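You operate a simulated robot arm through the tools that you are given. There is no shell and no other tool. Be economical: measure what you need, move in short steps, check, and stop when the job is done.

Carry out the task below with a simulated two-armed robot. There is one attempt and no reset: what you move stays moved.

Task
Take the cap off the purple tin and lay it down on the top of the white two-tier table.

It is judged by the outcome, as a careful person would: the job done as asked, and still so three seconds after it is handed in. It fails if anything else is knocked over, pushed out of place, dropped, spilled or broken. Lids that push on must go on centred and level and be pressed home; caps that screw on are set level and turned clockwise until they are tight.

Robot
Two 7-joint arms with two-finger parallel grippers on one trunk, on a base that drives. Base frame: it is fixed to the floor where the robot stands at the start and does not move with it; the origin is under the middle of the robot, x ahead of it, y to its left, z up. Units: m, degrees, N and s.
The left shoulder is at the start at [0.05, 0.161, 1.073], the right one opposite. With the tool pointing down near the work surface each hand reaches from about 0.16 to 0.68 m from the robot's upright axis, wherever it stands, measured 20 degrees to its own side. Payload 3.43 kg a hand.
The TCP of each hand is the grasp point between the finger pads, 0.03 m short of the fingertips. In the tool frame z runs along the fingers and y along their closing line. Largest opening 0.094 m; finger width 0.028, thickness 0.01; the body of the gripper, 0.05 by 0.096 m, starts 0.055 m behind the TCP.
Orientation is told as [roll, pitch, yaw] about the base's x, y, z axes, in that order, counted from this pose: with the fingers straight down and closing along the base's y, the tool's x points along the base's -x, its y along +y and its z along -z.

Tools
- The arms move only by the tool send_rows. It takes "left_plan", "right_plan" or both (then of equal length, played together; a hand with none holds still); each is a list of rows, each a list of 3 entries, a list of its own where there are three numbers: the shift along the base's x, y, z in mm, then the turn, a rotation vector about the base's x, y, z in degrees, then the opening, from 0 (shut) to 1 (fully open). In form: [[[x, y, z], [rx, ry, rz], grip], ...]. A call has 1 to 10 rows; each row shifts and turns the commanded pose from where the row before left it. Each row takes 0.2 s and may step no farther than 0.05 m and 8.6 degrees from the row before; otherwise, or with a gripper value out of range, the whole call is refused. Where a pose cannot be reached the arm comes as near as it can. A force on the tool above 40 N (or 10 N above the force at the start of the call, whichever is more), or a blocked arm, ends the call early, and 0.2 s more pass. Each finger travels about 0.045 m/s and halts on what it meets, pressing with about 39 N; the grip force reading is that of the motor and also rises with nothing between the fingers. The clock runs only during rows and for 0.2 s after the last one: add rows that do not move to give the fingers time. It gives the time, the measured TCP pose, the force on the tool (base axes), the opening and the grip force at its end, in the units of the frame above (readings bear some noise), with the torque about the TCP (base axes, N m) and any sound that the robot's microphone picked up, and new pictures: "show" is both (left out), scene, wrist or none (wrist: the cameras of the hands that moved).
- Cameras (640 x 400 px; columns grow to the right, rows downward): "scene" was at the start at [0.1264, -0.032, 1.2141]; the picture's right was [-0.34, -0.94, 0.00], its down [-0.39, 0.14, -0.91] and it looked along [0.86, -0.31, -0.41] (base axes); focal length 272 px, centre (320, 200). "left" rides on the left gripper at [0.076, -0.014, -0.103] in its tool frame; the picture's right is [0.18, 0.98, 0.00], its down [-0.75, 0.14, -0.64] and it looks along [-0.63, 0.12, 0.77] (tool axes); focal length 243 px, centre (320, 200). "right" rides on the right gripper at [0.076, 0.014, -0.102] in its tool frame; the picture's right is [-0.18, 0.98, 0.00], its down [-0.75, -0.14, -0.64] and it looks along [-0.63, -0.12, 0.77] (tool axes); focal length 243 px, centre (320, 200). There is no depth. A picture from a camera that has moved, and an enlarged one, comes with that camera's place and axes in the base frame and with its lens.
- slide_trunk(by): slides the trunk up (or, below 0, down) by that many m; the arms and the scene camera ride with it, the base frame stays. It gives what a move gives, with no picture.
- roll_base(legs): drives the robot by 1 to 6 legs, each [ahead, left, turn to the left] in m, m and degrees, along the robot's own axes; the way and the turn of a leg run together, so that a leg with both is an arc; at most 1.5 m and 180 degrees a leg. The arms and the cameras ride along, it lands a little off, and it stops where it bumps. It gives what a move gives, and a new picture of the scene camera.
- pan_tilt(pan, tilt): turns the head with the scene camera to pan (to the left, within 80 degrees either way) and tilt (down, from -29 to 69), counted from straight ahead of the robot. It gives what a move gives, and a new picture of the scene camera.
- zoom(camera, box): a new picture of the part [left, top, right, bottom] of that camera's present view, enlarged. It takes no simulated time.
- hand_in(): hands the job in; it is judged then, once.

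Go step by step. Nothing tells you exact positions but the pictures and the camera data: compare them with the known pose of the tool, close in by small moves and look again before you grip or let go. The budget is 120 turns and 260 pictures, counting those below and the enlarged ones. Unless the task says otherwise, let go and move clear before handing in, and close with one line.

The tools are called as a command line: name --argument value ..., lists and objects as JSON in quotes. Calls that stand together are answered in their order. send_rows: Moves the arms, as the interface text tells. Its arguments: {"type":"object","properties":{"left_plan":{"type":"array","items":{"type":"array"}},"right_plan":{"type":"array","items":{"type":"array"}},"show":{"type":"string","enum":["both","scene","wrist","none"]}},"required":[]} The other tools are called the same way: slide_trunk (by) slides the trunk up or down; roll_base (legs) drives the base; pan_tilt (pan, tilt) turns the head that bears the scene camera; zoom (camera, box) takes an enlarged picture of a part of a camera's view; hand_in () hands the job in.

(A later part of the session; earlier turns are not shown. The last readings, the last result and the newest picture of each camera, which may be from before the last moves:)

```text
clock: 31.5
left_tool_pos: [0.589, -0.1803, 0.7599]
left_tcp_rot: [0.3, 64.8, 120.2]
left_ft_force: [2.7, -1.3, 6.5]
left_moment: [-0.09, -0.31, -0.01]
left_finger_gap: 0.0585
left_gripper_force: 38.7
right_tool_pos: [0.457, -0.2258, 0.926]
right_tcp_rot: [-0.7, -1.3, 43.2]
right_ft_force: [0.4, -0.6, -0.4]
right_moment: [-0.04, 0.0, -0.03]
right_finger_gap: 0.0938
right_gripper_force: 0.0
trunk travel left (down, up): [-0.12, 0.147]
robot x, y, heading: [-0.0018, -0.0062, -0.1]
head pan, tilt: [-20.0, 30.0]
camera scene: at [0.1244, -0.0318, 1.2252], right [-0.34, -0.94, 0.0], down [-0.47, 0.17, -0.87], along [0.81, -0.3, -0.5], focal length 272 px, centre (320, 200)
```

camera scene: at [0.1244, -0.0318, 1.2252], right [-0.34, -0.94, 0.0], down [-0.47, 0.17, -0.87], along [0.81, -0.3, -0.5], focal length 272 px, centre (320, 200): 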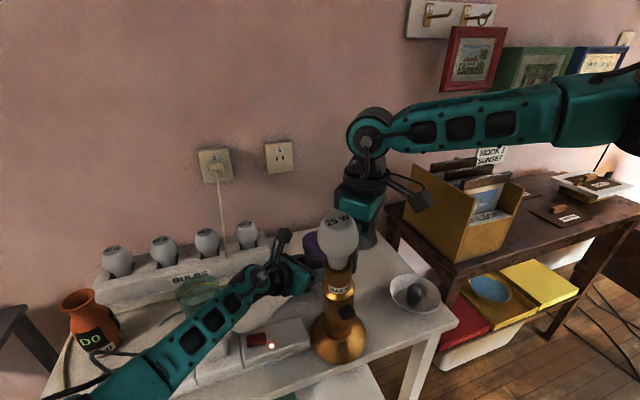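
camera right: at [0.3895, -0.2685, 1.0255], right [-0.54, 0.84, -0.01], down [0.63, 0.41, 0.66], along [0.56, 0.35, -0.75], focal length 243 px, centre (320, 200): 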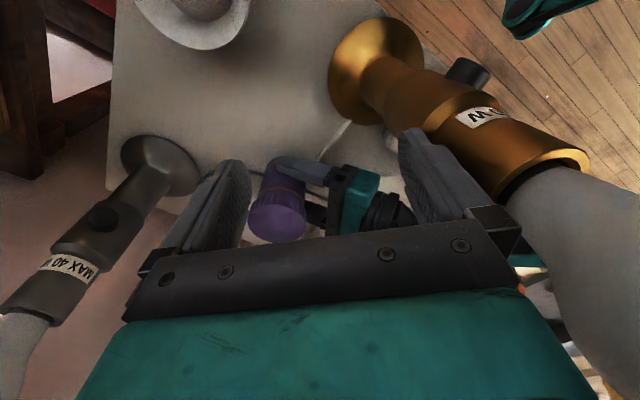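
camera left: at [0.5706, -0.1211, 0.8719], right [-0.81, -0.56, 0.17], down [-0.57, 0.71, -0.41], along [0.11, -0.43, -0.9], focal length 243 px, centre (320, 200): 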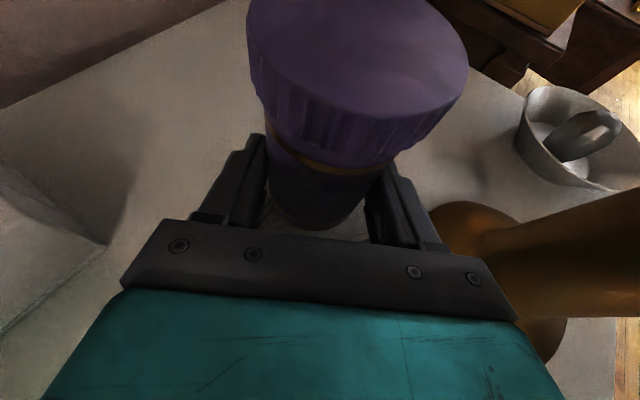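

The arm slid off course during the yaw and touched something. I'll look closely before moving again.

zoom --camera "scene" --box '[220, 160, 460, 380]'

zoom --camera "left" --box '[0, 0, 640, 400]'

```text
1.82 times, centred on (340, 270) of scene
camera zoom: at [0.1244, -0.0318, 1.2252], right [-0.34, -0.94, 0.0], down [-0.47, 0.17, -0.87], along [0.81, -0.3, -0.5], focal length 495 px, centre (284, 73)
```

zoom: 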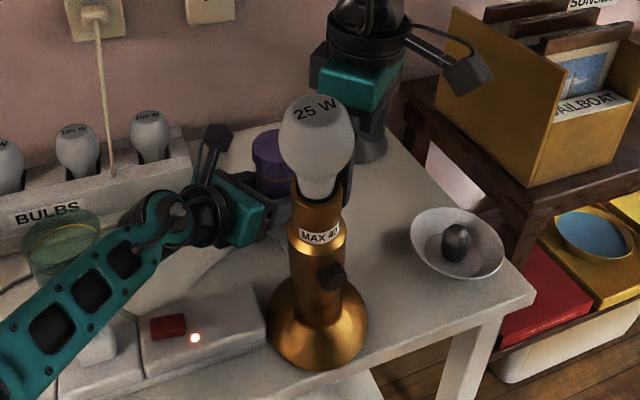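

```text
1.00 times, centred on (320, 200) of left
camera zoom: at [0.5706, -0.1211, 0.8718], right [-0.81, -0.56, 0.17], down [-0.57, 0.71, -0.41], along [0.11, -0.43, -0.9], focal length 243 px, centre (320, 200)
```

zoom: 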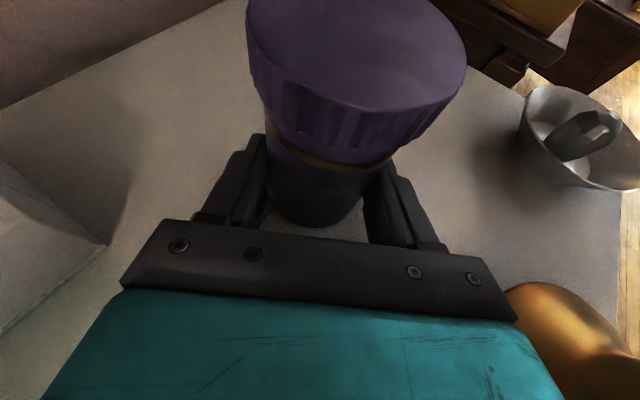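

The right hand's outer finger shoved the brass lamp about 6 cm toward the front. It is still standing upright. I'll move the hand directly away from the lamp and undo the positive yaw, which this arm can't reach there. I'll have to set the lamp back as well as I can.

send_rows --right_plan '[[[8, -12, 0], [0, 0, 0], 1], [[10, -18, 0], [0, 0, 0], 1], [[10, -20, 0], [0, 0, -4], 1], [[10, -20, 0], [0, 0, -8], 1], [[0, 0, 0], [0, 0, -8], 1], [[0, 0, 0], [0, 0, -8], 1], [[0, 0, 0], [0, 0, -8], 1], [[0, 0, 0], [0, 0, -7], 1]]'

zoom --camera "scene" --box '[220, 160, 460, 380]'

```text
clock: 33.3
left_tool_pos: [0.5874, -0.1792, 0.7581]
left_tcp_rot: [0.2, 64.9, 120.2]
left_ft_force: [1.5, -1.1, 9.3]
left_moment: [-0.14, -0.29, -0.01]
left_finger_gap: 0.0582
left_gripper_force: 39.4
right_tool_pos: [0.4716, -0.2741, 0.9245]
right_tcp_rot: [-0.8, -1.3, 0.1]
right_ft_force: [-0.1, -0.9, 0.2]
right_moment: [0.01, -0.02, -0.01]
right_finger_gap: 0.094
right_gripper_force: 0.0
right hand out of reach, approached as far as the arm can: row 1, 2
trunk travel left (down, up): [-0.12, 0.147]
robot x, y, heading: [0.0026, -0.0025, -0.3]
head pan, tilt: [-20.0, 30.0]
camera scene: at [0.1241, -0.0315, 1.2252], right [-0.34, -0.94, 0.0], down [-0.47, 0.17, -0.87], along [0.81, -0.3, -0.5], focal length 272 px, centre (320, 200)
camera right: at [0.3941, -0.2576, 1.0248], right [0.18, 0.98, -0.01], down [0.74, -0.13, 0.66], along [0.65, -0.13, -0.75], focal length 243 px, centre (320, 200)
```

scene: 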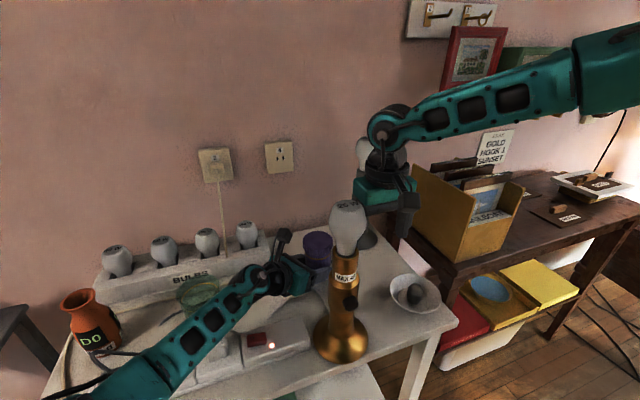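
right: 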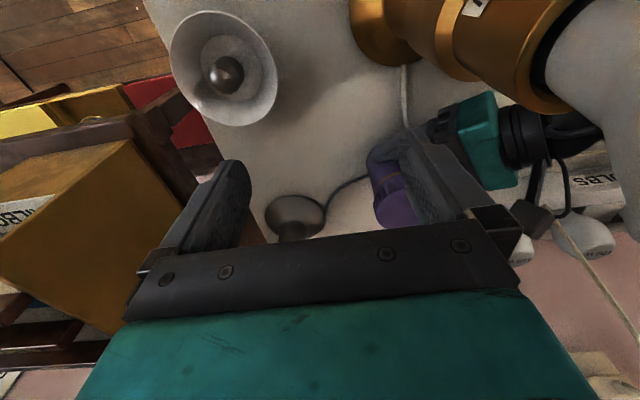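

```text
1.82 times, centred on (340, 270) of scene
camera zoom: at [0.1241, -0.0315, 1.2252], right [-0.34, -0.94, 0.0], down [-0.47, 0.17, -0.87], along [0.81, -0.3, -0.5], focal length 495 px, centre (284, 73)
```

zoom: 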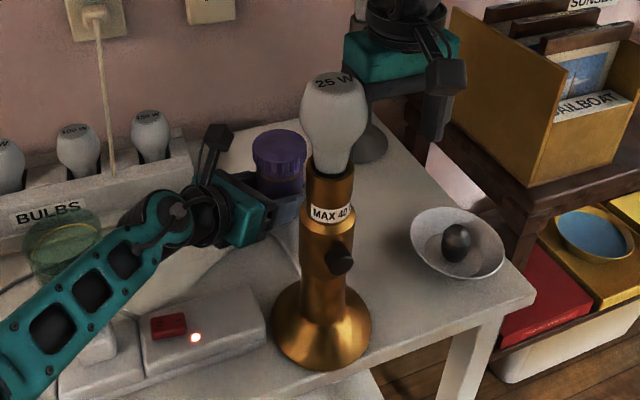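

The lamp is upright at about (0.415, -0.18). Before the bump it was at (0.465, -0.21). Next I'll move the right hand away to (0.52, -0.32) and yaw it negative, which is the side its joints should allow.

send_rows --right_plan '[[[25, -23, 0], [0, 0, 0], 1], [[25, -23, 0], [0, 0, 0], 1], [[0, 0, 0], [0, 0, -8.5], 1], [[0, 0, 0], [0, 0, -8.5], 1], [[0, 0, 0], [0, 0, -8.5], 1], [[0, 0, 0], [0, 0, 0], 1]]'

```text
clock: 34.7
left_tool_pos: [0.586, -0.1798, 0.7582]
left_tcp_rot: [0.2, 64.9, 120.2]
left_ft_force: [0.4, 0.8, 8.6]
left_moment: [-0.11, -0.27, 0.05]
left_finger_gap: 0.0582
left_gripper_force: 39.1
right_tool_pos: [0.522, -0.3188, 0.9238]
right_tcp_rot: [-0.6, -1.4, -25.5]
right_ft_force: [-0.5, 0.2, 0.7]
right_moment: [0.01, 0.03, -0.01]
right_finger_gap: 0.0943
right_gripper_force: 0.1
trunk travel left (down, up): [-0.12, 0.147]
robot x, y, heading: [0.001, -0.001, -0.2]
head pan, tilt: [-20.0, 30.0]
camera scene: at [0.1239, -0.0314, 1.2252], right [-0.34, -0.94, 0.0], down [-0.47, 0.17, -0.87], along [0.81, -0.3, -0.5], focal length 272 px, centre (320, 200)
camera right: at [0.4577, -0.2709, 1.0248], right [0.59, 0.81, -0.01], down [0.61, -0.44, 0.66], along [0.53, -0.39, -0.75], focal length 243 px, centre (320, 200)
```

scene: 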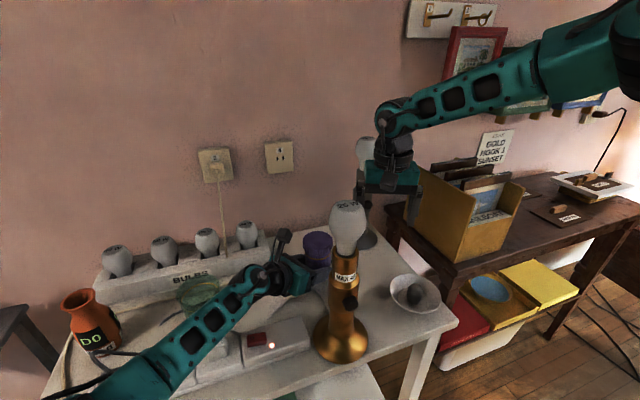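
right: 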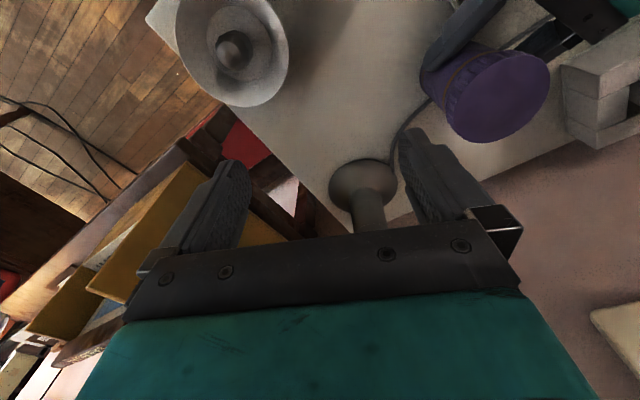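

Negative yaw works cleanly. I'll continue to about -68° and correct the small tilt.

send_rows --right_plan '[[[0, 0, 0], [0.6, 1.4, -8], 1], [[0, 0, 0], [0, 0, -8.5], 1], [[0, 0, 0], [0, 0, -8.5], 1], [[0, 0, 0], [0, 0, -8.5], 1], [[0, 0, 0], [0, 0, -8.5], 1], [[20, 25, 0], [0, 0, 0], 1], [[20, 30, 0], [0, 0, 0], 1], [[0, 0, 0], [0, 0, 0], 1]]'

```text
clock: 36.5
left_tool_pos: [0.5873, -0.1804, 0.7583]
left_tcp_rot: [0.2, 65.0, 120.3]
left_ft_force: [-1.0, 0.2, 9.6]
left_moment: [-0.08, -0.23, 0.04]
left_finger_gap: 0.0584
left_gripper_force: 38.9
right_tool_pos: [0.5571, -0.2678, 0.9292]
right_tcp_rot: [-0.8, 0.3, -67.4]
right_ft_force: [-0.7, 0.4, -0.5]
right_moment: [-0.04, -0.01, 0.03]
right_finger_gap: 0.0938
right_gripper_force: 0.1
right hand out of reach, approached as far as the arm can: row 7
trunk travel left (down, up): [-0.12, 0.147]
robot x, y, heading: [0.0002, -0.0001, -0.0]
head pan, tilt: [-20.0, 30.0]
camera scene: at [0.1239, -0.0315, 1.2252], right [-0.34, -0.94, 0.0], down [-0.47, 0.17, -0.87], along [0.81, -0.3, -0.5], focal length 272 px, centre (320, 200)
camera right: at [0.5423, -0.1926, 1.0313], right [0.98, 0.21, -0.01], down [0.17, -0.75, 0.64], along [0.12, -0.63, -0.77], focal length 243 px, centre (320, 200)
```

scene: 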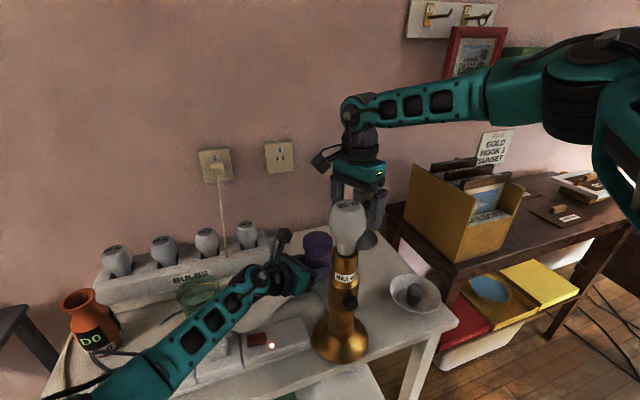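
right: 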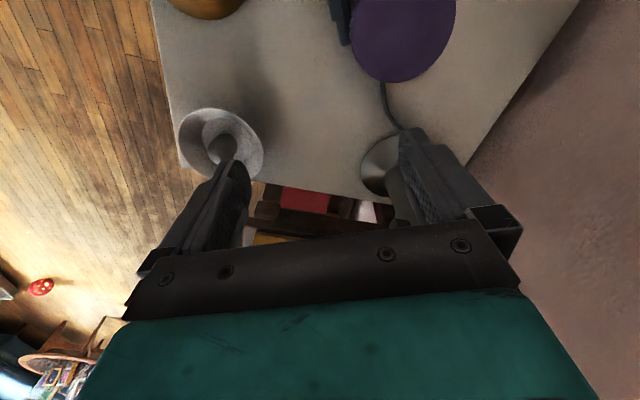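

Even here the right arm is short of the tin. The robot needs to stand about 6 cm closer and turn slightly left, and the floor shows about 7 cm free before the table's shelf and legs. I'll release the tin, back both hands off high, then roll.

send_rows --left_plan '[[[0, 0, 0], [0, 0, 0], 0.8], [[0, 0, 0], [0, 0, 0], 0.8], [[-7, 12, 6.5], [0, 0, 0], 0.8], [[-15.1, 26.2, 14.1], [0, 0, 0], 0.8], [[-15.1, 26.2, 14.1], [0, 0, 0], 0.8], [[-15.1, 26.2, 14.1], [0, 0, 0], 0.8], [[-10, 20, 30], [0, 0, 0], 0.8], [[0, 0, 45], [0, 0, 0], 0.8]]' --right_plan '[[[0, 0, 0], [0, 0, 0], 1], [[0, -10, 20], [0, 0, 0], 1], [[-10, -10, 30], [0, 0, 0], 1], [[-10, -10, 30], [0, 0, 0], 1], [[-10, 0, 40], [0, 0, 0], 1], [[-10, 0, 30], [0, 0, 0], 1], [[0, 0, 0], [0, 0, 0], 1], [[0, 0, 0], [0, 0, 0], 1]]'

pan_tilt --pan -10 --tilt 69

```text
clock: 38.3
left_tool_pos: [0.5225, -0.0678, 0.879]
left_tcp_rot: [0.2, 64.8, 120.2]
left_ft_force: [-0.8, -0.1, 0.0]
left_moment: [0.0, 0.02, -0.02]
left_finger_gap: 0.0752
left_gripper_force: 0.1
right_tool_pos: [0.5163, -0.2987, 1.0766]
right_tcp_rot: [-0.9, 0.2, -67.4]
right_ft_force: [0.1, -1.2, 0.3]
right_moment: [0.03, 0.01, 0.0]
right_finger_gap: 0.0942
right_gripper_force: 0.2
trunk travel left (down, up): [-0.12, 0.147]
robot x, y, heading: [0.0046, -0.0026, -0.2]
head pan, tilt: [-20.0, 30.0]
camera scene: at [0.1247, -0.0319, 1.2251], right [-0.34, -0.94, 0.0], down [-0.47, 0.17, -0.87], along [0.81, -0.3, -0.5], focal length 272 px, centre (320, 200)
camera right: at [0.5022, -0.2228, 1.1789], right [0.98, 0.21, -0.02], down [0.17, -0.75, 0.64], along [0.12, -0.63, -0.77], focal length 243 px, centre (320, 200)
camera left: at [0.5048, -0.0101, 0.9933], right [-0.81, -0.56, 0.17], down [-0.57, 0.71, -0.41], along [0.11, -0.43, -0.9], focal length 243 px, centre (320, 200)
```

scene: 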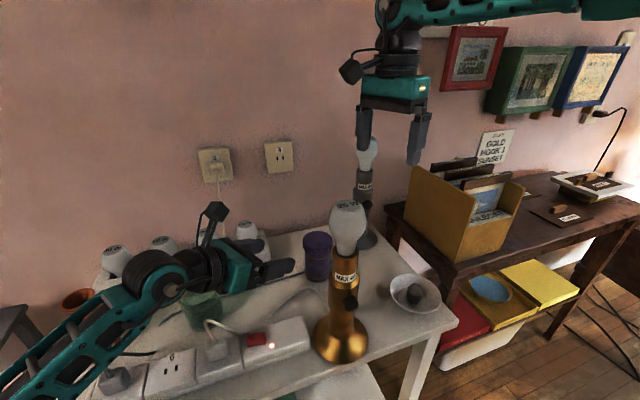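
right: 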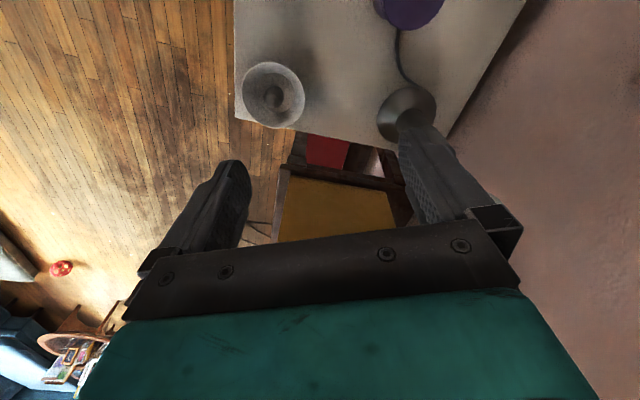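
left: 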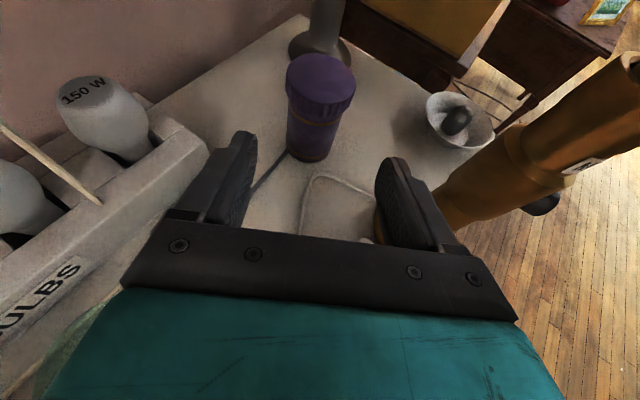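

```text
clock: 39.3
left_tool_pos: [0.5214, -0.0686, 0.8806]
left_tcp_rot: [0.2, 64.8, 120.3]
left_ft_force: [-0.1, 0.3, 0.7]
left_moment: [0.0, -0.03, -0.02]
left_finger_gap: 0.0754
left_gripper_force: 0.0
right_tool_pos: [0.517, -0.2996, 1.0771]
right_tcp_rot: [-0.9, 0.2, -67.3]
right_ft_force: [-0.5, 0.2, -0.1]
right_moment: [0.01, 0.02, -0.01]
right_finger_gap: 0.0939
right_gripper_force: 0.0
trunk travel left (down, up): [-0.12, 0.147]
robot x, y, heading: [-0.0013, -0.0034, -0.1]
head pan, tilt: [-10.0, 68.8]
camera scene: at [0.0949, -0.0105, 1.1736], right [-0.17, -0.98, 0.0], down [-0.92, 0.16, -0.36], along [0.36, -0.06, -0.93], focal length 272 px, centre (320, 200)
```

scene: 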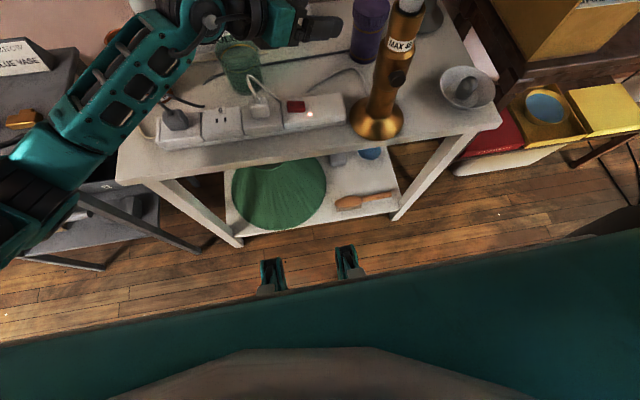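

The floor ahead is clear and the toes sit between the table legs. I'll raise the trunk for clearance, then roll 6 cm ahead and turn 10° left.

slide_trunk --by 0.1

pan_tilt --pan -20 --tilt 45

roll_base --legs '[[0.06, 0, 0], [0, 0, 10]]'

```text
clock: 40.6
left_tool_pos: [0.5231, -0.0706, 0.9804]
left_tcp_rot: [0.4, 64.8, 120.3]
left_ft_force: [-0.6, -0.3, -0.1]
left_moment: [0.0, 0.0, 0.01]
left_finger_gap: 0.0754
left_gripper_force: 0.0
right_tool_pos: [0.5161, -0.2987, 1.1758]
right_tcp_rot: [-0.9, 0.2, -67.3]
right_ft_force: [0.3, -0.1, 0.1]
right_moment: [0.01, -0.03, 0.0]
right_finger_gap: 0.0939
right_gripper_force: 0.1
trunk travel left (down, up): [-0.22, 0.047]
robot x, y, heading: [0.0005, -0.0011, 0.1]
head pan, tilt: [-10.0, 68.8]
```

```text
clock: 41.5
left_tool_pos: [0.5217, -0.0686, 0.9798]
left_tcp_rot: [0.2, 64.8, 120.3]
left_ft_force: [0.0, 0.1, 0.1]
left_moment: [0.01, 0.0, 0.02]
left_finger_gap: 0.075
left_gripper_force: 0.1
right_tool_pos: [0.517, -0.2982, 1.1765]
right_tcp_rot: [-1.0, 0.2, -67.3]
right_ft_force: [0.3, -0.2, 0.6]
right_moment: [0.01, 0.01, -0.01]
right_finger_gap: 0.0938
right_gripper_force: 0.1
trunk travel left (down, up): [-0.22, 0.047]
robot x, y, heading: [0.0016, -0.0016, -0.1]
head pan, tilt: [-20.0, 45.0]
camera scene: at [0.1162, -0.0286, 1.3024], right [-0.34, -0.94, 0.0], down [-0.67, 0.24, -0.71], along [0.66, -0.24, -0.71], focal length 272 px, centre (320, 200)
```

scene: 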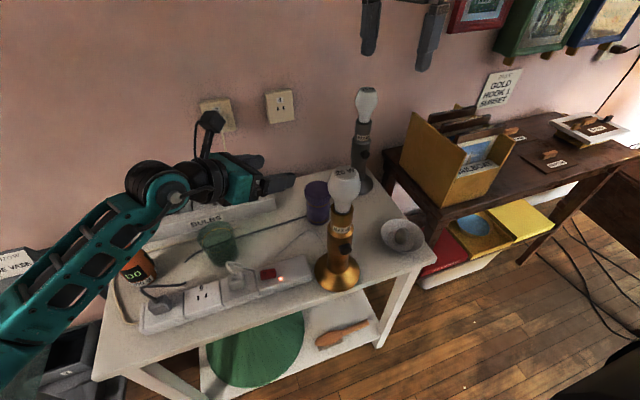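

```text
clock: 43.2
left_tool_pos: [0.5859, 0.0274, 0.98]
left_tcp_rot: [0.4, 64.7, 130.7]
left_ft_force: [0.2, -0.5, 0.4]
left_moment: [-0.04, 0.0, 0.02]
left_finger_gap: 0.0755
left_gripper_force: 0.2
right_tool_pos: [0.6215, -0.1999, 1.1753]
right_tcp_rot: [-0.9, 0.2, -56.9]
right_ft_force: [-0.3, 0.6, -0.5]
right_moment: [0.01, -0.01, -0.03]
right_finger_gap: 0.0939
right_gripper_force: 0.0
trunk travel left (down, up): [-0.22, 0.047]
robot x, y, heading: [0.0602, 0.0006, 10.6]
head pan, tilt: [-20.0, 45.0]
camera scene: at [0.1791, -0.0069, 1.3025], right [-0.17, -0.99, 0.0], down [-0.7, 0.12, -0.71], along [0.7, -0.12, -0.71], focal length 272 px, centre (320, 200)
```

scene: 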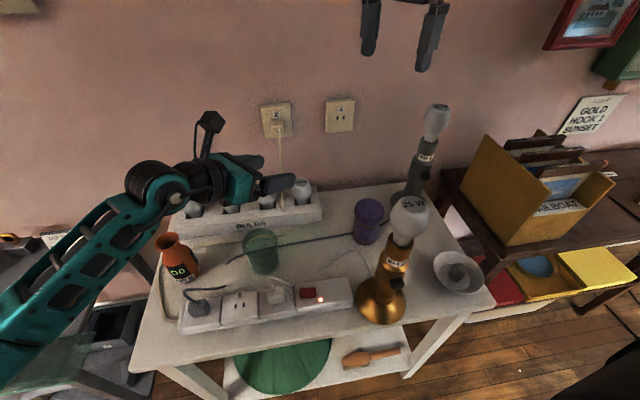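

The roll went clean, and the right hand is now above the tin. I'll re-aim the left hand at its pre-grasp and lower the trunk.

send_rows --left_plan '[[[-22, -32, 0], [0, 0, -5.3], 0.8], [[-22, -32, 0], [0, 0, -5.3], 0.8], [[-20, -33, 0], [0, 0, 0], 0.8], [[0, 0, 0], [0, 0, 0], 0.8]]' --show "none"

slide_trunk --by -0.1

zoom --camera "left" --box '[0, 0, 640, 400]'

zoom --camera "scene" --box '[0, 0, 640, 400]'

```text
clock: 44.2
left_tool_pos: [0.5206, -0.0706, 0.9797]
left_tcp_rot: [0.4, 64.8, 120.1]
left_ft_force: [0.4, -0.2, -0.2]
left_moment: [-0.03, -0.02, -0.04]
left_finger_gap: 0.0751
left_gripper_force: 0.0
right_tool_pos: [0.6227, -0.2001, 1.1769]
right_tcp_rot: [-0.9, 0.2, -56.9]
right_ft_force: [0.4, -0.3, 0.9]
right_moment: [0.01, -0.02, 0.0]
right_finger_gap: 0.0941
right_gripper_force: 0.0
trunk travel left (down, up): [-0.22, 0.047]
robot x, y, heading: [0.0621, -0.0033, 10.5]
head pan, tilt: [-20.0, 45.0]
```

```text
clock: 45.5
left_tool_pos: [0.5203, -0.0702, 0.8789]
left_tcp_rot: [0.3, 64.8, 120.0]
left_ft_force: [0.5, -0.6, -0.5]
left_moment: [-0.04, 0.0, -0.03]
left_finger_gap: 0.0752
left_gripper_force: 0.0
right_tool_pos: [0.621, -0.2004, 1.0775]
right_tcp_rot: [-0.9, 0.2, -56.8]
right_ft_force: [0.9, -1.0, 1.0]
right_moment: [0.0, 0.04, 0.01]
right_finger_gap: 0.094
right_gripper_force: 0.0
trunk travel left (down, up): [-0.12, 0.147]
robot x, y, heading: [0.0592, 0.0012, 10.5]
head pan, tilt: [-20.0, 45.0]
```

```text
1.00 times, centred on (320, 200) of left
camera zoom: at [0.5031, -0.0112, 0.9928], right [-0.81, -0.56, 0.17], down [-0.57, 0.71, -0.41], along [0.11, -0.43, -0.9], focal length 243 px, centre (320, 200)
```

zoom: 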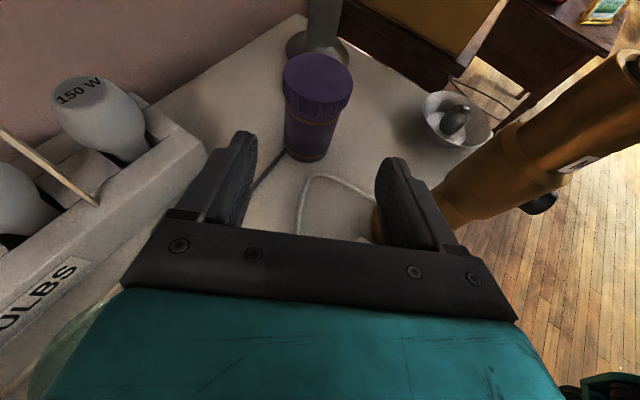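

```text
1.00 times, centred on (320, 200) of scene
camera zoom: at [0.179, -0.0072, 1.2025], right [-0.17, -0.99, 0.0], down [-0.7, 0.12, -0.71], along [0.7, -0.12, -0.71], focal length 272 px, centre (320, 200)
```

zoom: 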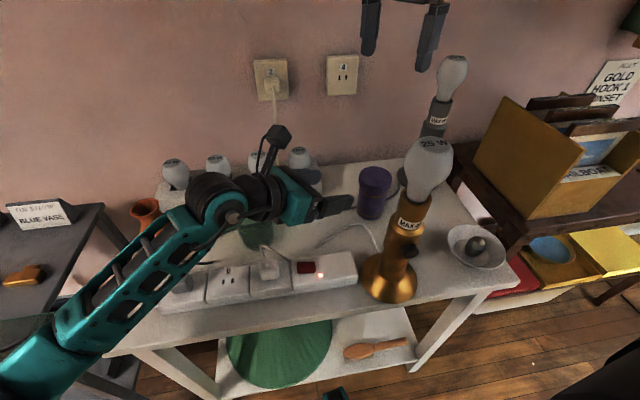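

I'll first test that the right hand can reach down above the cap with the present yaw.

send_rows --right_plan '[[[-23, 4, -30], [0.8, 0, 0], 1], [[0, 0, -45], [0, 0, 0], 1], [[0, 0, -45], [0, 0, 0], 1], [[0, 0, -45], [0, 0, 0], 1], [[0, 0, 0], [0, 0, 0], 1]]'

```text
clock: 46.7
left_tool_pos: [0.52, -0.0708, 0.8788]
left_tcp_rot: [0.3, 64.8, 120.1]
left_ft_force: [-0.2, -0.1, 0.3]
left_moment: [0.04, 0.03, -0.01]
left_finger_gap: 0.0755
left_gripper_force: 0.0
right_tool_pos: [0.5937, -0.1955, 0.9123]
right_tcp_rot: [-0.4, 0.8, -56.9]
right_ft_force: [0.2, 0.2, 0.4]
right_moment: [0.01, 0.02, -0.02]
right_finger_gap: 0.0943
right_gripper_force: 0.1
trunk travel left (down, up): [-0.12, 0.147]
robot x, y, heading: [0.0598, 0.004, 10.3]
head pan, tilt: [-20.0, 45.0]
camera scene: at [0.1791, -0.0072, 1.2025], right [-0.17, -0.99, 0.0], down [-0.7, 0.12, -0.71], along [0.7, -0.12, -0.71], focal length 272 px, centre (320, 200)
camera right: at [0.5663, -0.1257, 1.0152], right [0.92, 0.38, -0.01], down [0.3, -0.71, 0.63], along [0.23, -0.59, -0.78], focal length 243 px, centre (320, 200)
```

scene: 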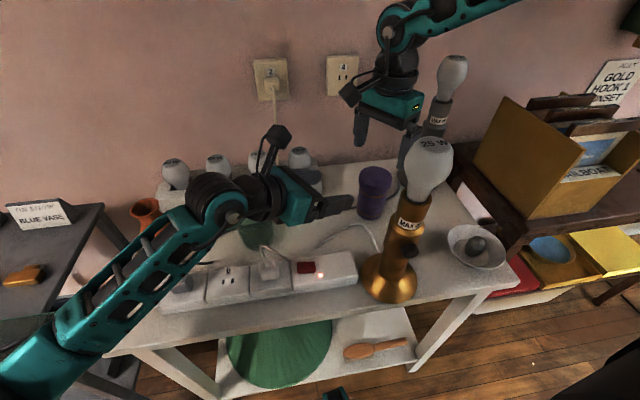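
right: 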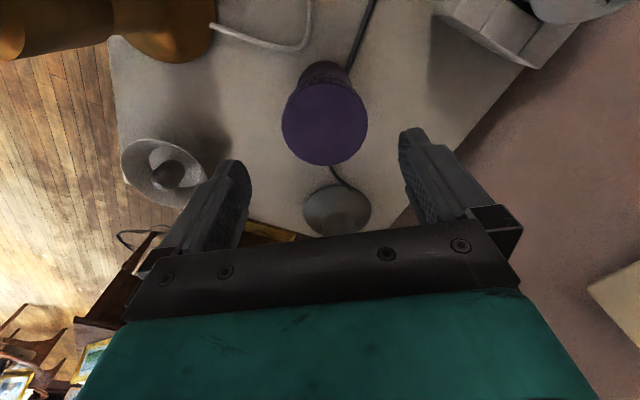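

The right hand reaches well here. The cap centre reads (0.596, -0.193). Now the left hand goes back in along its axis to grip the tin body.

send_rows --left_plan '[[[3, -5, -40], [0, 0, 0], 0.8], [[20, -26, -39], [0, 0, 0], 0.8], [[15.1, -26.2, -14.1], [0, 0, 0], 0.8], [[15.1, -26.2, -14.1], [0, 0, 0], 0.8], [[15.1, -26.2, -14], [0, 0, 0], 0.8], [[0, 0, 0], [0, 0, 0], 0.8]]'

```text
refused: row 2 steps farther than a row can; nothing moved
```

send_rows --left_plan '[[[3, -5, -40], [0, 0, 0], 0.8], [[10, -13, -19], [0, 0, 0], 0.8], [[10, -13, -20], [0, 0, 0], 0.8], [[15.1, -26.2, -14.1], [0, 0, 0], 0.8], [[15.1, -26.2, -14.1], [0, 0, 0], 0.8], [[15.1, -26.2, -14], [0, 0, 0], 0.8], [[0, 0, 0], [0, 0, 0], 0.8]]'

```text
clock: 48.3
left_tool_pos: [0.5898, -0.1794, 0.7576]
left_tcp_rot: [0.3, 64.8, 119.9]
left_ft_force: [-0.3, -1.9, 0.6]
left_moment: [0.02, 0.0, 0.02]
left_finger_gap: 0.0753
left_gripper_force: 0.1
right_tool_pos: [0.5944, -0.1954, 0.912]
right_tcp_rot: [-0.4, 0.9, -56.9]
right_ft_force: [-0.2, -0.3, -0.3]
right_moment: [0.0, 0.01, -0.01]
right_finger_gap: 0.094
right_gripper_force: 0.0
trunk travel left (down, up): [-0.12, 0.147]
robot x, y, heading: [0.0613, 0.0015, 10.3]
head pan, tilt: [-20.0, 45.0]
camera scene: at [0.1791, -0.0072, 1.2025], right [-0.17, -0.99, 0.0], down [-0.7, 0.12, -0.71], along [0.7, -0.12, -0.71], focal length 272 px, centre (320, 200)
camera left: at [0.5724, -0.1198, 0.8717], right [-0.81, -0.56, 0.17], down [-0.57, 0.71, -0.41], along [0.11, -0.43, -0.9], focal length 243 px, centre (320, 200)
```

scene: 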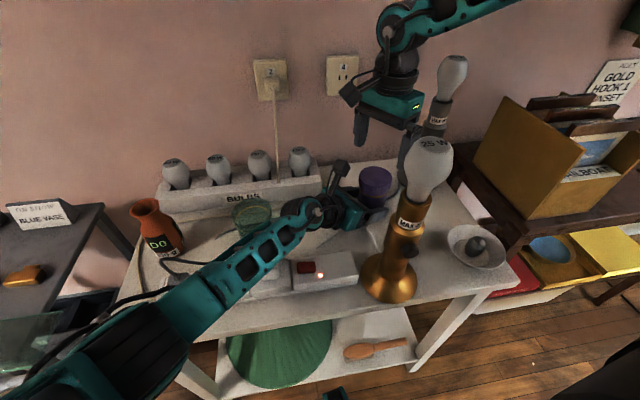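
left: 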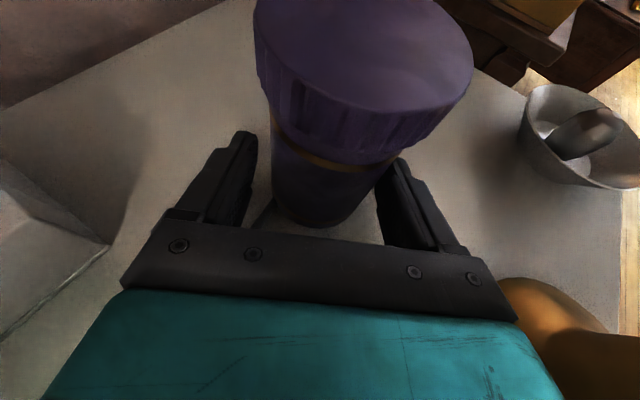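

I'll close the left hand on the tin while the right hand winds back to yaw ≈ -95° for turning range.

send_rows --left_plan '[[[0, 0, 0], [0, 0, 0], 0.6], [[0, 0, 0], [0, 0, 0], 0.4], [[0, 0, 0], [0, 0, 0], 0.3], [[0, 0, 0], [0, 0, 0], 0.3], [[0, 0, 0], [0, 0, 0], 0.3], [[0, 0, 0], [0, 0, 0], 0.3]]' --right_plan '[[[2, 2, 0], [0, 0, -8.5], 1], [[0, 0, 0], [0, 0, -8.5], 1], [[0, 0, 0], [0, 0, -8.5], 1], [[0, 0, 0], [0, 0, -8.5], 1], [[0, 0, -15], [0, 0, -4], 1], [[0, 0, 0], [0, 0, 0], 1]]'

zoom --camera "scene" --box '[300, 80, 460, 230]'

```text
clock: 49.7
left_tool_pos: [0.5903, -0.178, 0.7584]
left_tcp_rot: [0.3, 64.9, 119.9]
left_ft_force: [-0.7, 0.3, 1.1]
left_moment: [0.02, -0.11, -0.01]
left_finger_gap: 0.0585
left_gripper_force: 39.0
right_tool_pos: [0.6004, -0.1944, 0.8959]
right_tcp_rot: [-0.4, 0.9, -95.0]
right_ft_force: [-0.4, 0.3, 0.1]
right_moment: [-0.01, 0.02, 0.02]
right_finger_gap: 0.0939
right_gripper_force: 0.1
trunk travel left (down, up): [-0.12, 0.147]
robot x, y, heading: [0.0586, 0.0018, 10.4]
head pan, tilt: [-20.0, 45.0]
camera scene: at [0.179, -0.0072, 1.2025], right [-0.17, -0.99, 0.0], down [-0.7, 0.12, -0.71], along [0.7, -0.12, -0.71], focal length 272 px, centre (320, 200)
camera right: at [0.6219, -0.1214, 0.9999], right [0.96, -0.27, -0.01], down [-0.2, -0.75, 0.63], along [-0.18, -0.61, -0.78], focal length 243 px, centre (320, 200)
camera left: at [0.5723, -0.1195, 0.8718], right [-0.81, -0.56, 0.17], down [-0.57, 0.71, -0.41], along [0.11, -0.43, -0.9], focal length 243 px, centre (320, 200)
```

scene: 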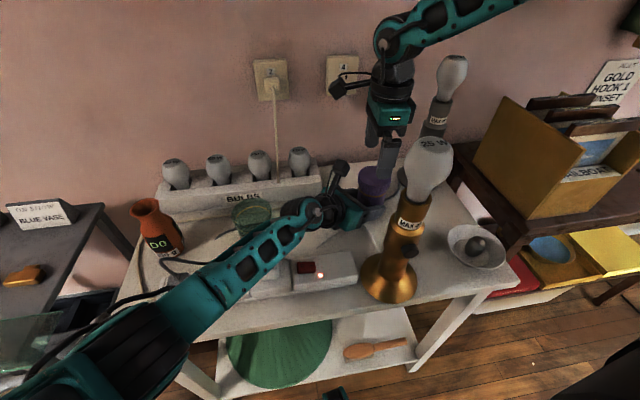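
right: 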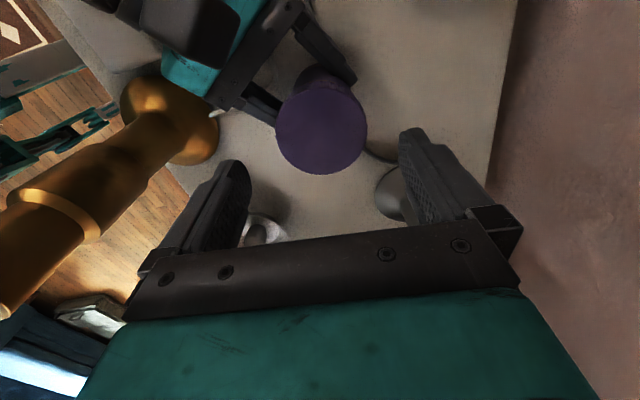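
left: 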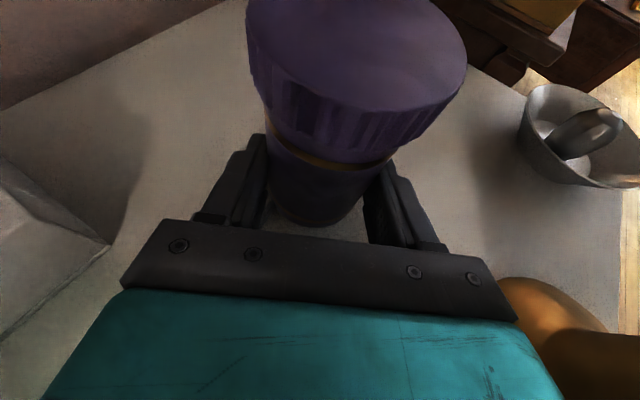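

```text
2.67 times, centred on (380, 155) of scene
camera zoom: at [0.179, -0.0072, 1.2025], right [-0.17, -0.99, 0.0], down [-0.7, 0.12, -0.71], along [0.7, -0.12, -0.71], focal length 726 px, centre (160, 320)
```

zoom: 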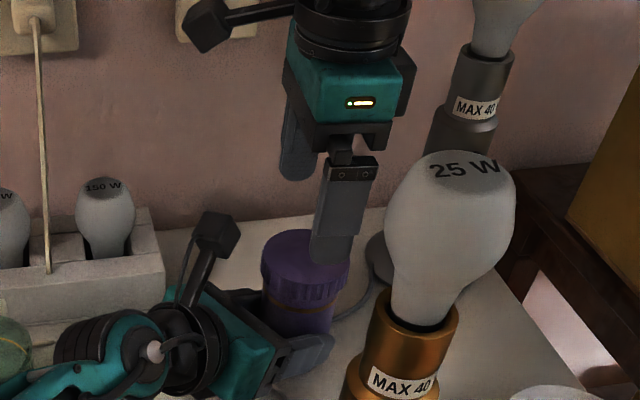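

The cap centre is at about (0.599, -0.191). I'll shift the right hand 3 mm and descend around the cap in steps.

send_rows --right_plan '[[[-1, 3, -15], [0.4, -0.9, 0], 1], [[0, 0, -15], [0, 0, 0], 1], [[0, 0, -12], [0, 0, 0], 1], [[0, 0, -12], [0, 0, 0], 1], [[0, 0, 0], [0, 0, 0], 1]]' --show "wrist"

zoom --camera "scene" --box '[300, 80, 460, 230]'

```text
clock: 50.9
left_tool_pos: [0.5888, -0.1776, 0.7584]
left_tcp_rot: [0.3, 64.7, 120.0]
left_ft_force: [0.0, -0.2, 2.0]
left_moment: [-0.01, -0.12, 0.02]
left_finger_gap: 0.0584
left_gripper_force: 39.0
right_tool_pos: [0.6017, -0.1907, 0.8425]
right_tcp_rot: [0.5, 1.4, -95.0]
right_ft_force: [-0.1, 0.5, 0.5]
right_moment: [0.01, 0.02, 0.02]
right_finger_gap: 0.0942
right_gripper_force: 0.1
trunk travel left (down, up): [-0.12, 0.147]
robot x, y, heading: [0.0584, 0.0026, 10.4]
head pan, tilt: [-20.0, 45.0]
camera right: at [0.6202, -0.119, 0.9468], right [0.96, -0.27, 0.0], down [-0.21, -0.75, 0.62], along [-0.16, -0.6, -0.78], focal length 243 px, centre (320, 200)
```

right: 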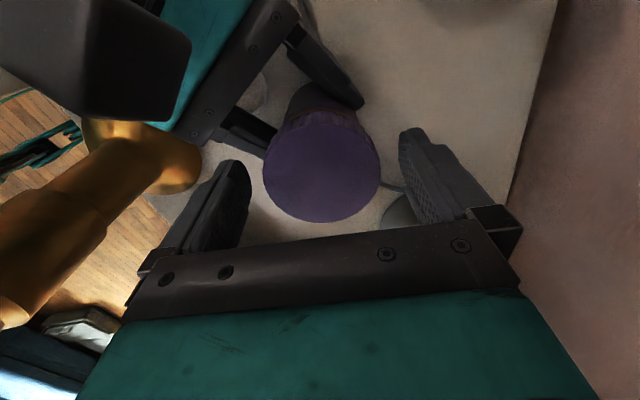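

```text
2.67 times, centred on (380, 155) of scene
camera zoom: at [0.1789, -0.0072, 1.2025], right [-0.17, -0.99, 0.0], down [-0.7, 0.12, -0.71], along [0.7, -0.12, -0.71], focal length 726 px, centre (160, 320)
```

zoom: 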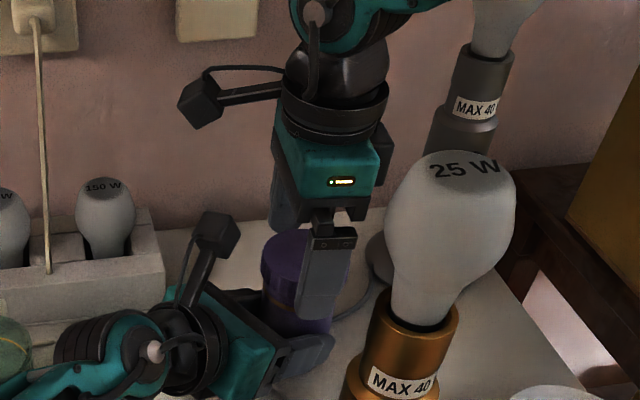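

The cap sits between the right fingers. I'll trim y and tilt, then close on the cap.

send_rows --right_plan '[[[0, 3, 0], [-1.4, 0.5, 0], 1], [[0, 0, 0], [0, 0, 0], 0.85], [[0, 0, 0], [0, 0, 0], 0.7], [[0, 0, 0], [0, 0, 0], 0.6], [[0, 0, 0], [0, 0, 0], 0.5], [[0, 0, 0], [0, 0, 0], 0.5]]' --show "wrist"

zoom --camera "scene" --box '[300, 80, 460, 230]'

```text
clock: 52.3
left_tool_pos: [0.59, -0.1786, 0.7595]
left_tcp_rot: [0.3, 64.8, 120.1]
left_ft_force: [-2.9, 2.4, 3.4]
left_moment: [-0.06, -0.4, -0.06]
left_finger_gap: 0.0583
left_gripper_force: 38.7
right_tool_pos: [0.6004, -0.1884, 0.8433]
right_tcp_rot: [0.1, -0.2, -94.9]
right_ft_force: [4.7, -1.1, -0.8]
right_moment: [0.0, -0.11, 0.01]
right_finger_gap: 0.0678
right_gripper_force: 39.4
trunk travel left (down, up): [-0.12, 0.147]
robot x, y, heading: [0.056, 0.0028, 10.3]
head pan, tilt: [-20.0, 45.0]
camera right: at [0.6212, -0.1141, 0.9452], right [0.96, -0.27, 0.0], down [-0.21, -0.74, 0.64], along [-0.17, -0.62, -0.77], focal length 243 px, centre (320, 200)
```

right: 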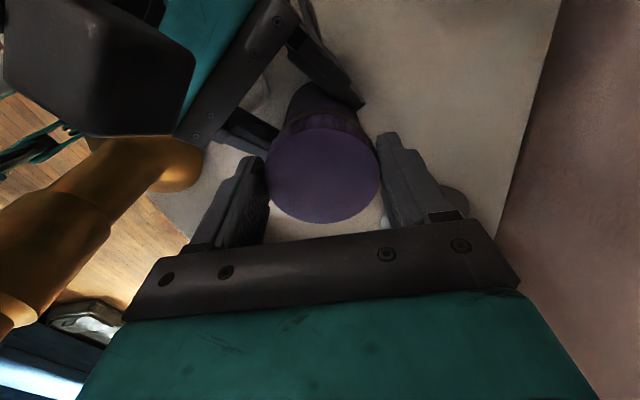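

```text
2.67 times, centred on (380, 155) of scene
camera zoom: at [0.179, -0.0071, 1.2025], right [-0.17, -0.99, 0.0], down [-0.7, 0.12, -0.71], along [0.7, -0.12, -0.71], focal length 726 px, centre (160, 320)
```

zoom: 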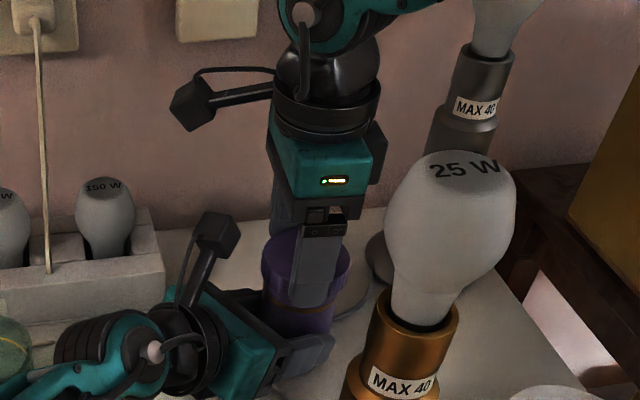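

The cap is gripped at 67.8 mm. I'll turn counter-clockwise in small steps and watch the torque.

send_rows --right_plan '[[[0, 0, 0], [0, 0, 4], 0.5], [[0, 0, 0], [0, 0, 4], 0.5], [[0, 0, 0], [0, 0, 4], 0.5], [[0, 0, 0], [0, 0, 4], 0.5], [[0, 0, 0], [0, 0, 0], 0.5]]' --show "wrist"

```text
clock: 53.5
left_tool_pos: [0.5899, -0.1779, 0.7579]
left_tcp_rot: [0.4, 64.8, 120.1]
left_ft_force: [8.0, -2.6, 0.9]
left_moment: [0.01, 0.64, 0.05]
left_finger_gap: 0.0586
left_gripper_force: 39.1
right_tool_pos: [0.5999, -0.1887, 0.8431]
right_tcp_rot: [-0.1, 0.1, -78.8]
right_ft_force: [-8.7, 1.0, 2.5]
right_moment: [0.08, 0.04, -0.07]
right_finger_gap: 0.0675
right_gripper_force: 39.0
trunk travel left (down, up): [-0.12, 0.147]
robot x, y, heading: [0.0616, 0.0032, 10.3]
head pan, tilt: [-20.0, 45.0]
camera right: at [0.5985, -0.1109, 0.945], right [1.0, 0.01, 0.0], down [0.01, -0.77, 0.64], along [0.01, -0.64, -0.77], focal length 243 px, centre (320, 200)
```

right: 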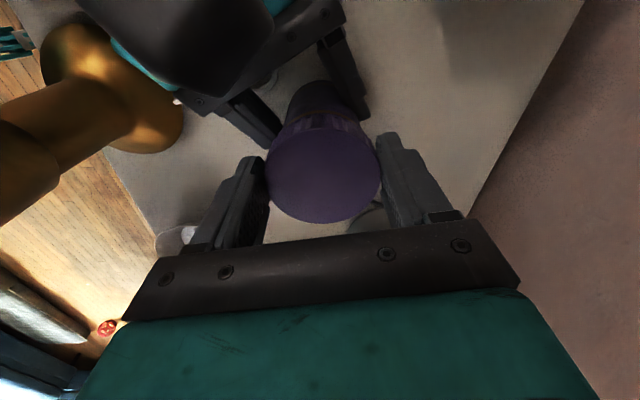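

It turns easily while the tin stays held. I'll continue counter-clockwise.

send_rows --right_plan '[[[0, 0, 0.3], [0, 0, 7], 0.5], [[0, 0, 0.3], [0, 0, 7], 0.5], [[0, 0, 0.3], [0, 0, 7], 0.5], [[0, 0, 0.3], [0, 0, 7], 0.5], [[0, 0, 0.3], [0, 0, 7], 0.5], [[0, 0, 0.3], [0, 0, 7], 0.5], [[0, 0, 0.3], [0, 0, 7], 0.5], [[0, 0, 0.3], [0, 0, 7], 0.5], [[0, 0, 0], [0, 0, 0], 0.5]]' --show "both"

```text
clock: 55.5
left_tool_pos: [0.593, -0.175, 0.7576]
left_tcp_rot: [0.3, 64.9, 120.4]
left_ft_force: [25.3, 12.6, 0.7]
left_moment: [-0.74, 1.27, 0.53]
left_finger_gap: 0.0588
left_gripper_force: 39.0
right_tool_pos: [0.597, -0.1898, 0.8442]
right_tcp_rot: [-0.7, 0.2, -22.8]
right_ft_force: [-26.9, -13.8, 2.2]
right_moment: [-0.42, 0.88, -0.14]
right_finger_gap: 0.0675
right_gripper_force: 39.1
trunk travel left (down, up): [-0.12, 0.147]
robot x, y, heading: [0.0603, -0.0016, 10.2]
head pan, tilt: [-20.0, 45.0]
camera scene: at [0.1787, -0.0071, 1.2025], right [-0.17, -0.99, 0.0], down [-0.7, 0.12, -0.71], along [0.7, -0.12, -0.71], focal length 272 px, centre (320, 200)
camera right: at [0.533, -0.1468, 0.9464], right [0.55, 0.84, -0.01], down [0.65, -0.42, 0.64], along [0.53, -0.36, -0.77], focal length 243 px, centre (320, 200)
```

scene: 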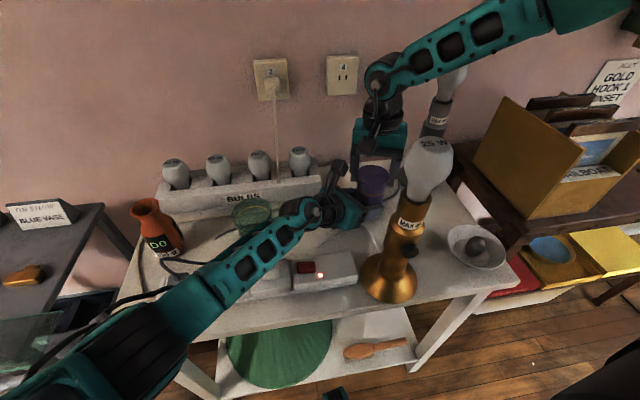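
right: 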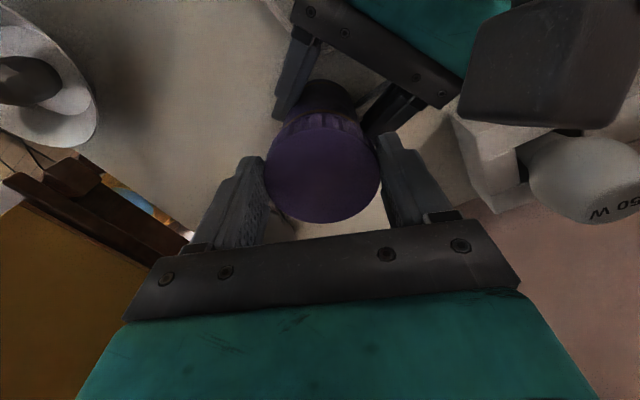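

The side force grew because my rotation centre was a few mm off in y (the cap centre is nearer y = -0.193). I'll open, wind back, and regrip better centred.

send_rows --right_plan '[[[0, 0, 0], [0, 0, 0], 0.85], [[0, 0, 0], [0, 0, 0], 0.95], [[0, 0, 0], [0, 0, 0], 1], [[0, -1, 0], [0, 0, -8], 1], [[0, -1, 0], [0, 0, -8], 1], [[0, 0, 0], [0, 0, -8], 1], [[0, 0, 0], [0, 0, -8], 1], [[0, 0, 0], [0, 0, -8], 1], [[0, 0, 0], [0, 0, -8], 1], [[0, 0, 0], [0, 0, -8], 1]]' --show "wrist"

```text
clock: 57.7
left_tool_pos: [0.5902, -0.178, 0.7588]
left_tcp_rot: [0.2, 64.8, 120.0]
left_ft_force: [-1.3, -1.2, 1.4]
left_moment: [-0.07, -0.05, -0.04]
left_finger_gap: 0.0585
left_gripper_force: 38.9
right_tool_pos: [0.6007, -0.1905, 0.8461]
right_tcp_rot: [0.0, -0.1, -79.0]
right_ft_force: [-0.1, 0.2, 0.1]
right_moment: [0.03, 0.02, 0.01]
right_finger_gap: 0.0937
right_gripper_force: 0.0
trunk travel left (down, up): [-0.12, 0.147]
robot x, y, heading: [0.0554, 0.0005, 10.6]
head pan, tilt: [-20.0, 45.0]
camera right: at [0.5997, -0.1131, 0.9477], right [1.0, 0.01, 0.0], down [0.0, -0.77, 0.64], along [0.01, -0.64, -0.77], focal length 243 px, centre (320, 200)
```

right: 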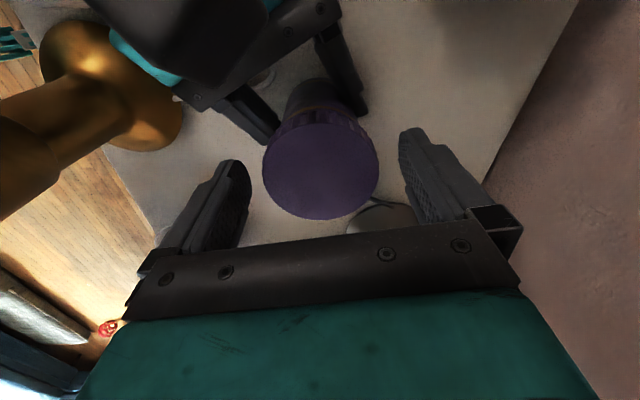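

Forces are zero again. I'll wind back a little more, recentre and grip.

send_rows --right_plan '[[[0, -1.5, -1], [0, 0, -8], 1], [[0, -1, -1], [0, 0, -8], 1], [[0, 0, 0], [0, 0, 0], 0.8], [[0, 0, 0], [0, 0, 0], 0.65], [[0, 0, 0], [0, 0, 0], 0.5], [[0, 0, 0], [0, 0, 0], 0.5], [[0, 0, 0], [0, 0, 7], 0.5], [[0, 0, 0], [0, 0, 7], 0.5], [[0, 0, 0], [0, 0, 7], 0.5], [[0, 0, 0.3], [0, 0, 7], 0.5]]' --show "none"

```text
clock: 59.9
left_tool_pos: [0.5901, -0.1777, 0.7582]
left_tcp_rot: [0.3, 64.8, 120.1]
left_ft_force: [0.6, 2.1, 1.3]
left_moment: [-0.33, 0.0, 0.01]
left_finger_gap: 0.0582
left_gripper_force: 38.9
right_tool_pos: [0.599, -0.1914, 0.8439]
right_tcp_rot: [0.1, 0.0, -66.8]
right_ft_force: [-1.9, -3.3, 2.8]
right_moment: [0.04, 0.05, -0.02]
right_finger_gap: 0.0687
right_gripper_force: 38.8
trunk travel left (down, up): [-0.12, 0.147]
robot x, y, heading: [0.0593, -0.0015, 10.4]
head pan, tilt: [-20.0, 45.0]
```

Forces are much lower now. I'll continue the turn.

send_rows --right_plan '[[[0, 0, 0.3], [0, 0, 8], 0.5], [[0, 0, 0.3], [0, 0, 8], 0.5], [[0, 0, 0.3], [0, 0, 8], 0.5], [[0, 0, 0.3], [0, 0, 8], 0.5], [[0, 0, 0.3], [0, 0, 8], 0.5], [[0, 0, 0.3], [0, 0, 8], 0.5], [[0, 0, 0], [0, 0, 0], 0.5]]' --show "wrist"

zoom --camera "left" --box '[160, 0, 480, 200]'

```text
clock: 61.5
left_tool_pos: [0.5911, -0.1787, 0.7577]
left_tcp_rot: [0.3, 64.9, 120.1]
left_ft_force: [11.4, 8.5, 3.1]
left_moment: [-0.53, 0.59, 0.28]
left_finger_gap: 0.0585
left_gripper_force: 39.0
right_tool_pos: [0.5996, -0.1929, 0.8434]
right_tcp_rot: [-0.2, -0.1, -18.8]
right_ft_force: [-11.9, -8.2, -3.3]
right_moment: [-0.16, 0.39, -0.01]
right_finger_gap: 0.0688
right_gripper_force: 39.6
trunk travel left (down, up): [-0.12, 0.147]
robot x, y, heading: [0.0584, 0.0039, 10.4]
head pan, tilt: [-20.0, 45.0]
camera right: at [0.5314, -0.1561, 0.9465], right [0.49, 0.87, 0.0], down [0.67, -0.37, 0.64], along [0.56, -0.32, -0.77], focal length 243 px, centre (320, 200)
```

right: 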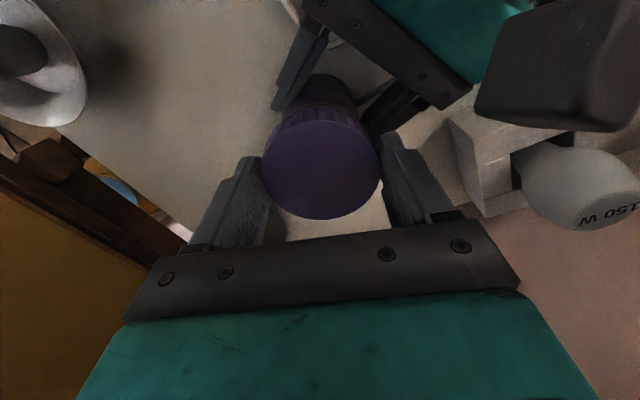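

```text
2.00 times, centred on (320, 100) of left
camera zoom: at [0.5731, -0.1186, 0.8716], right [-0.81, -0.56, 0.17], down [-0.57, 0.71, -0.41], along [0.11, -0.43, -0.9], focal length 485 px, centre (320, 400)
```

zoom: 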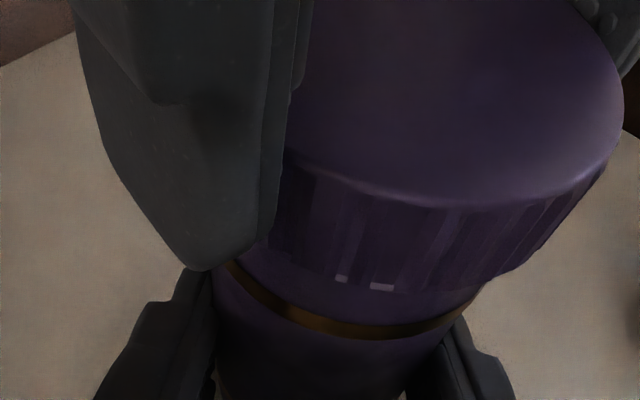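

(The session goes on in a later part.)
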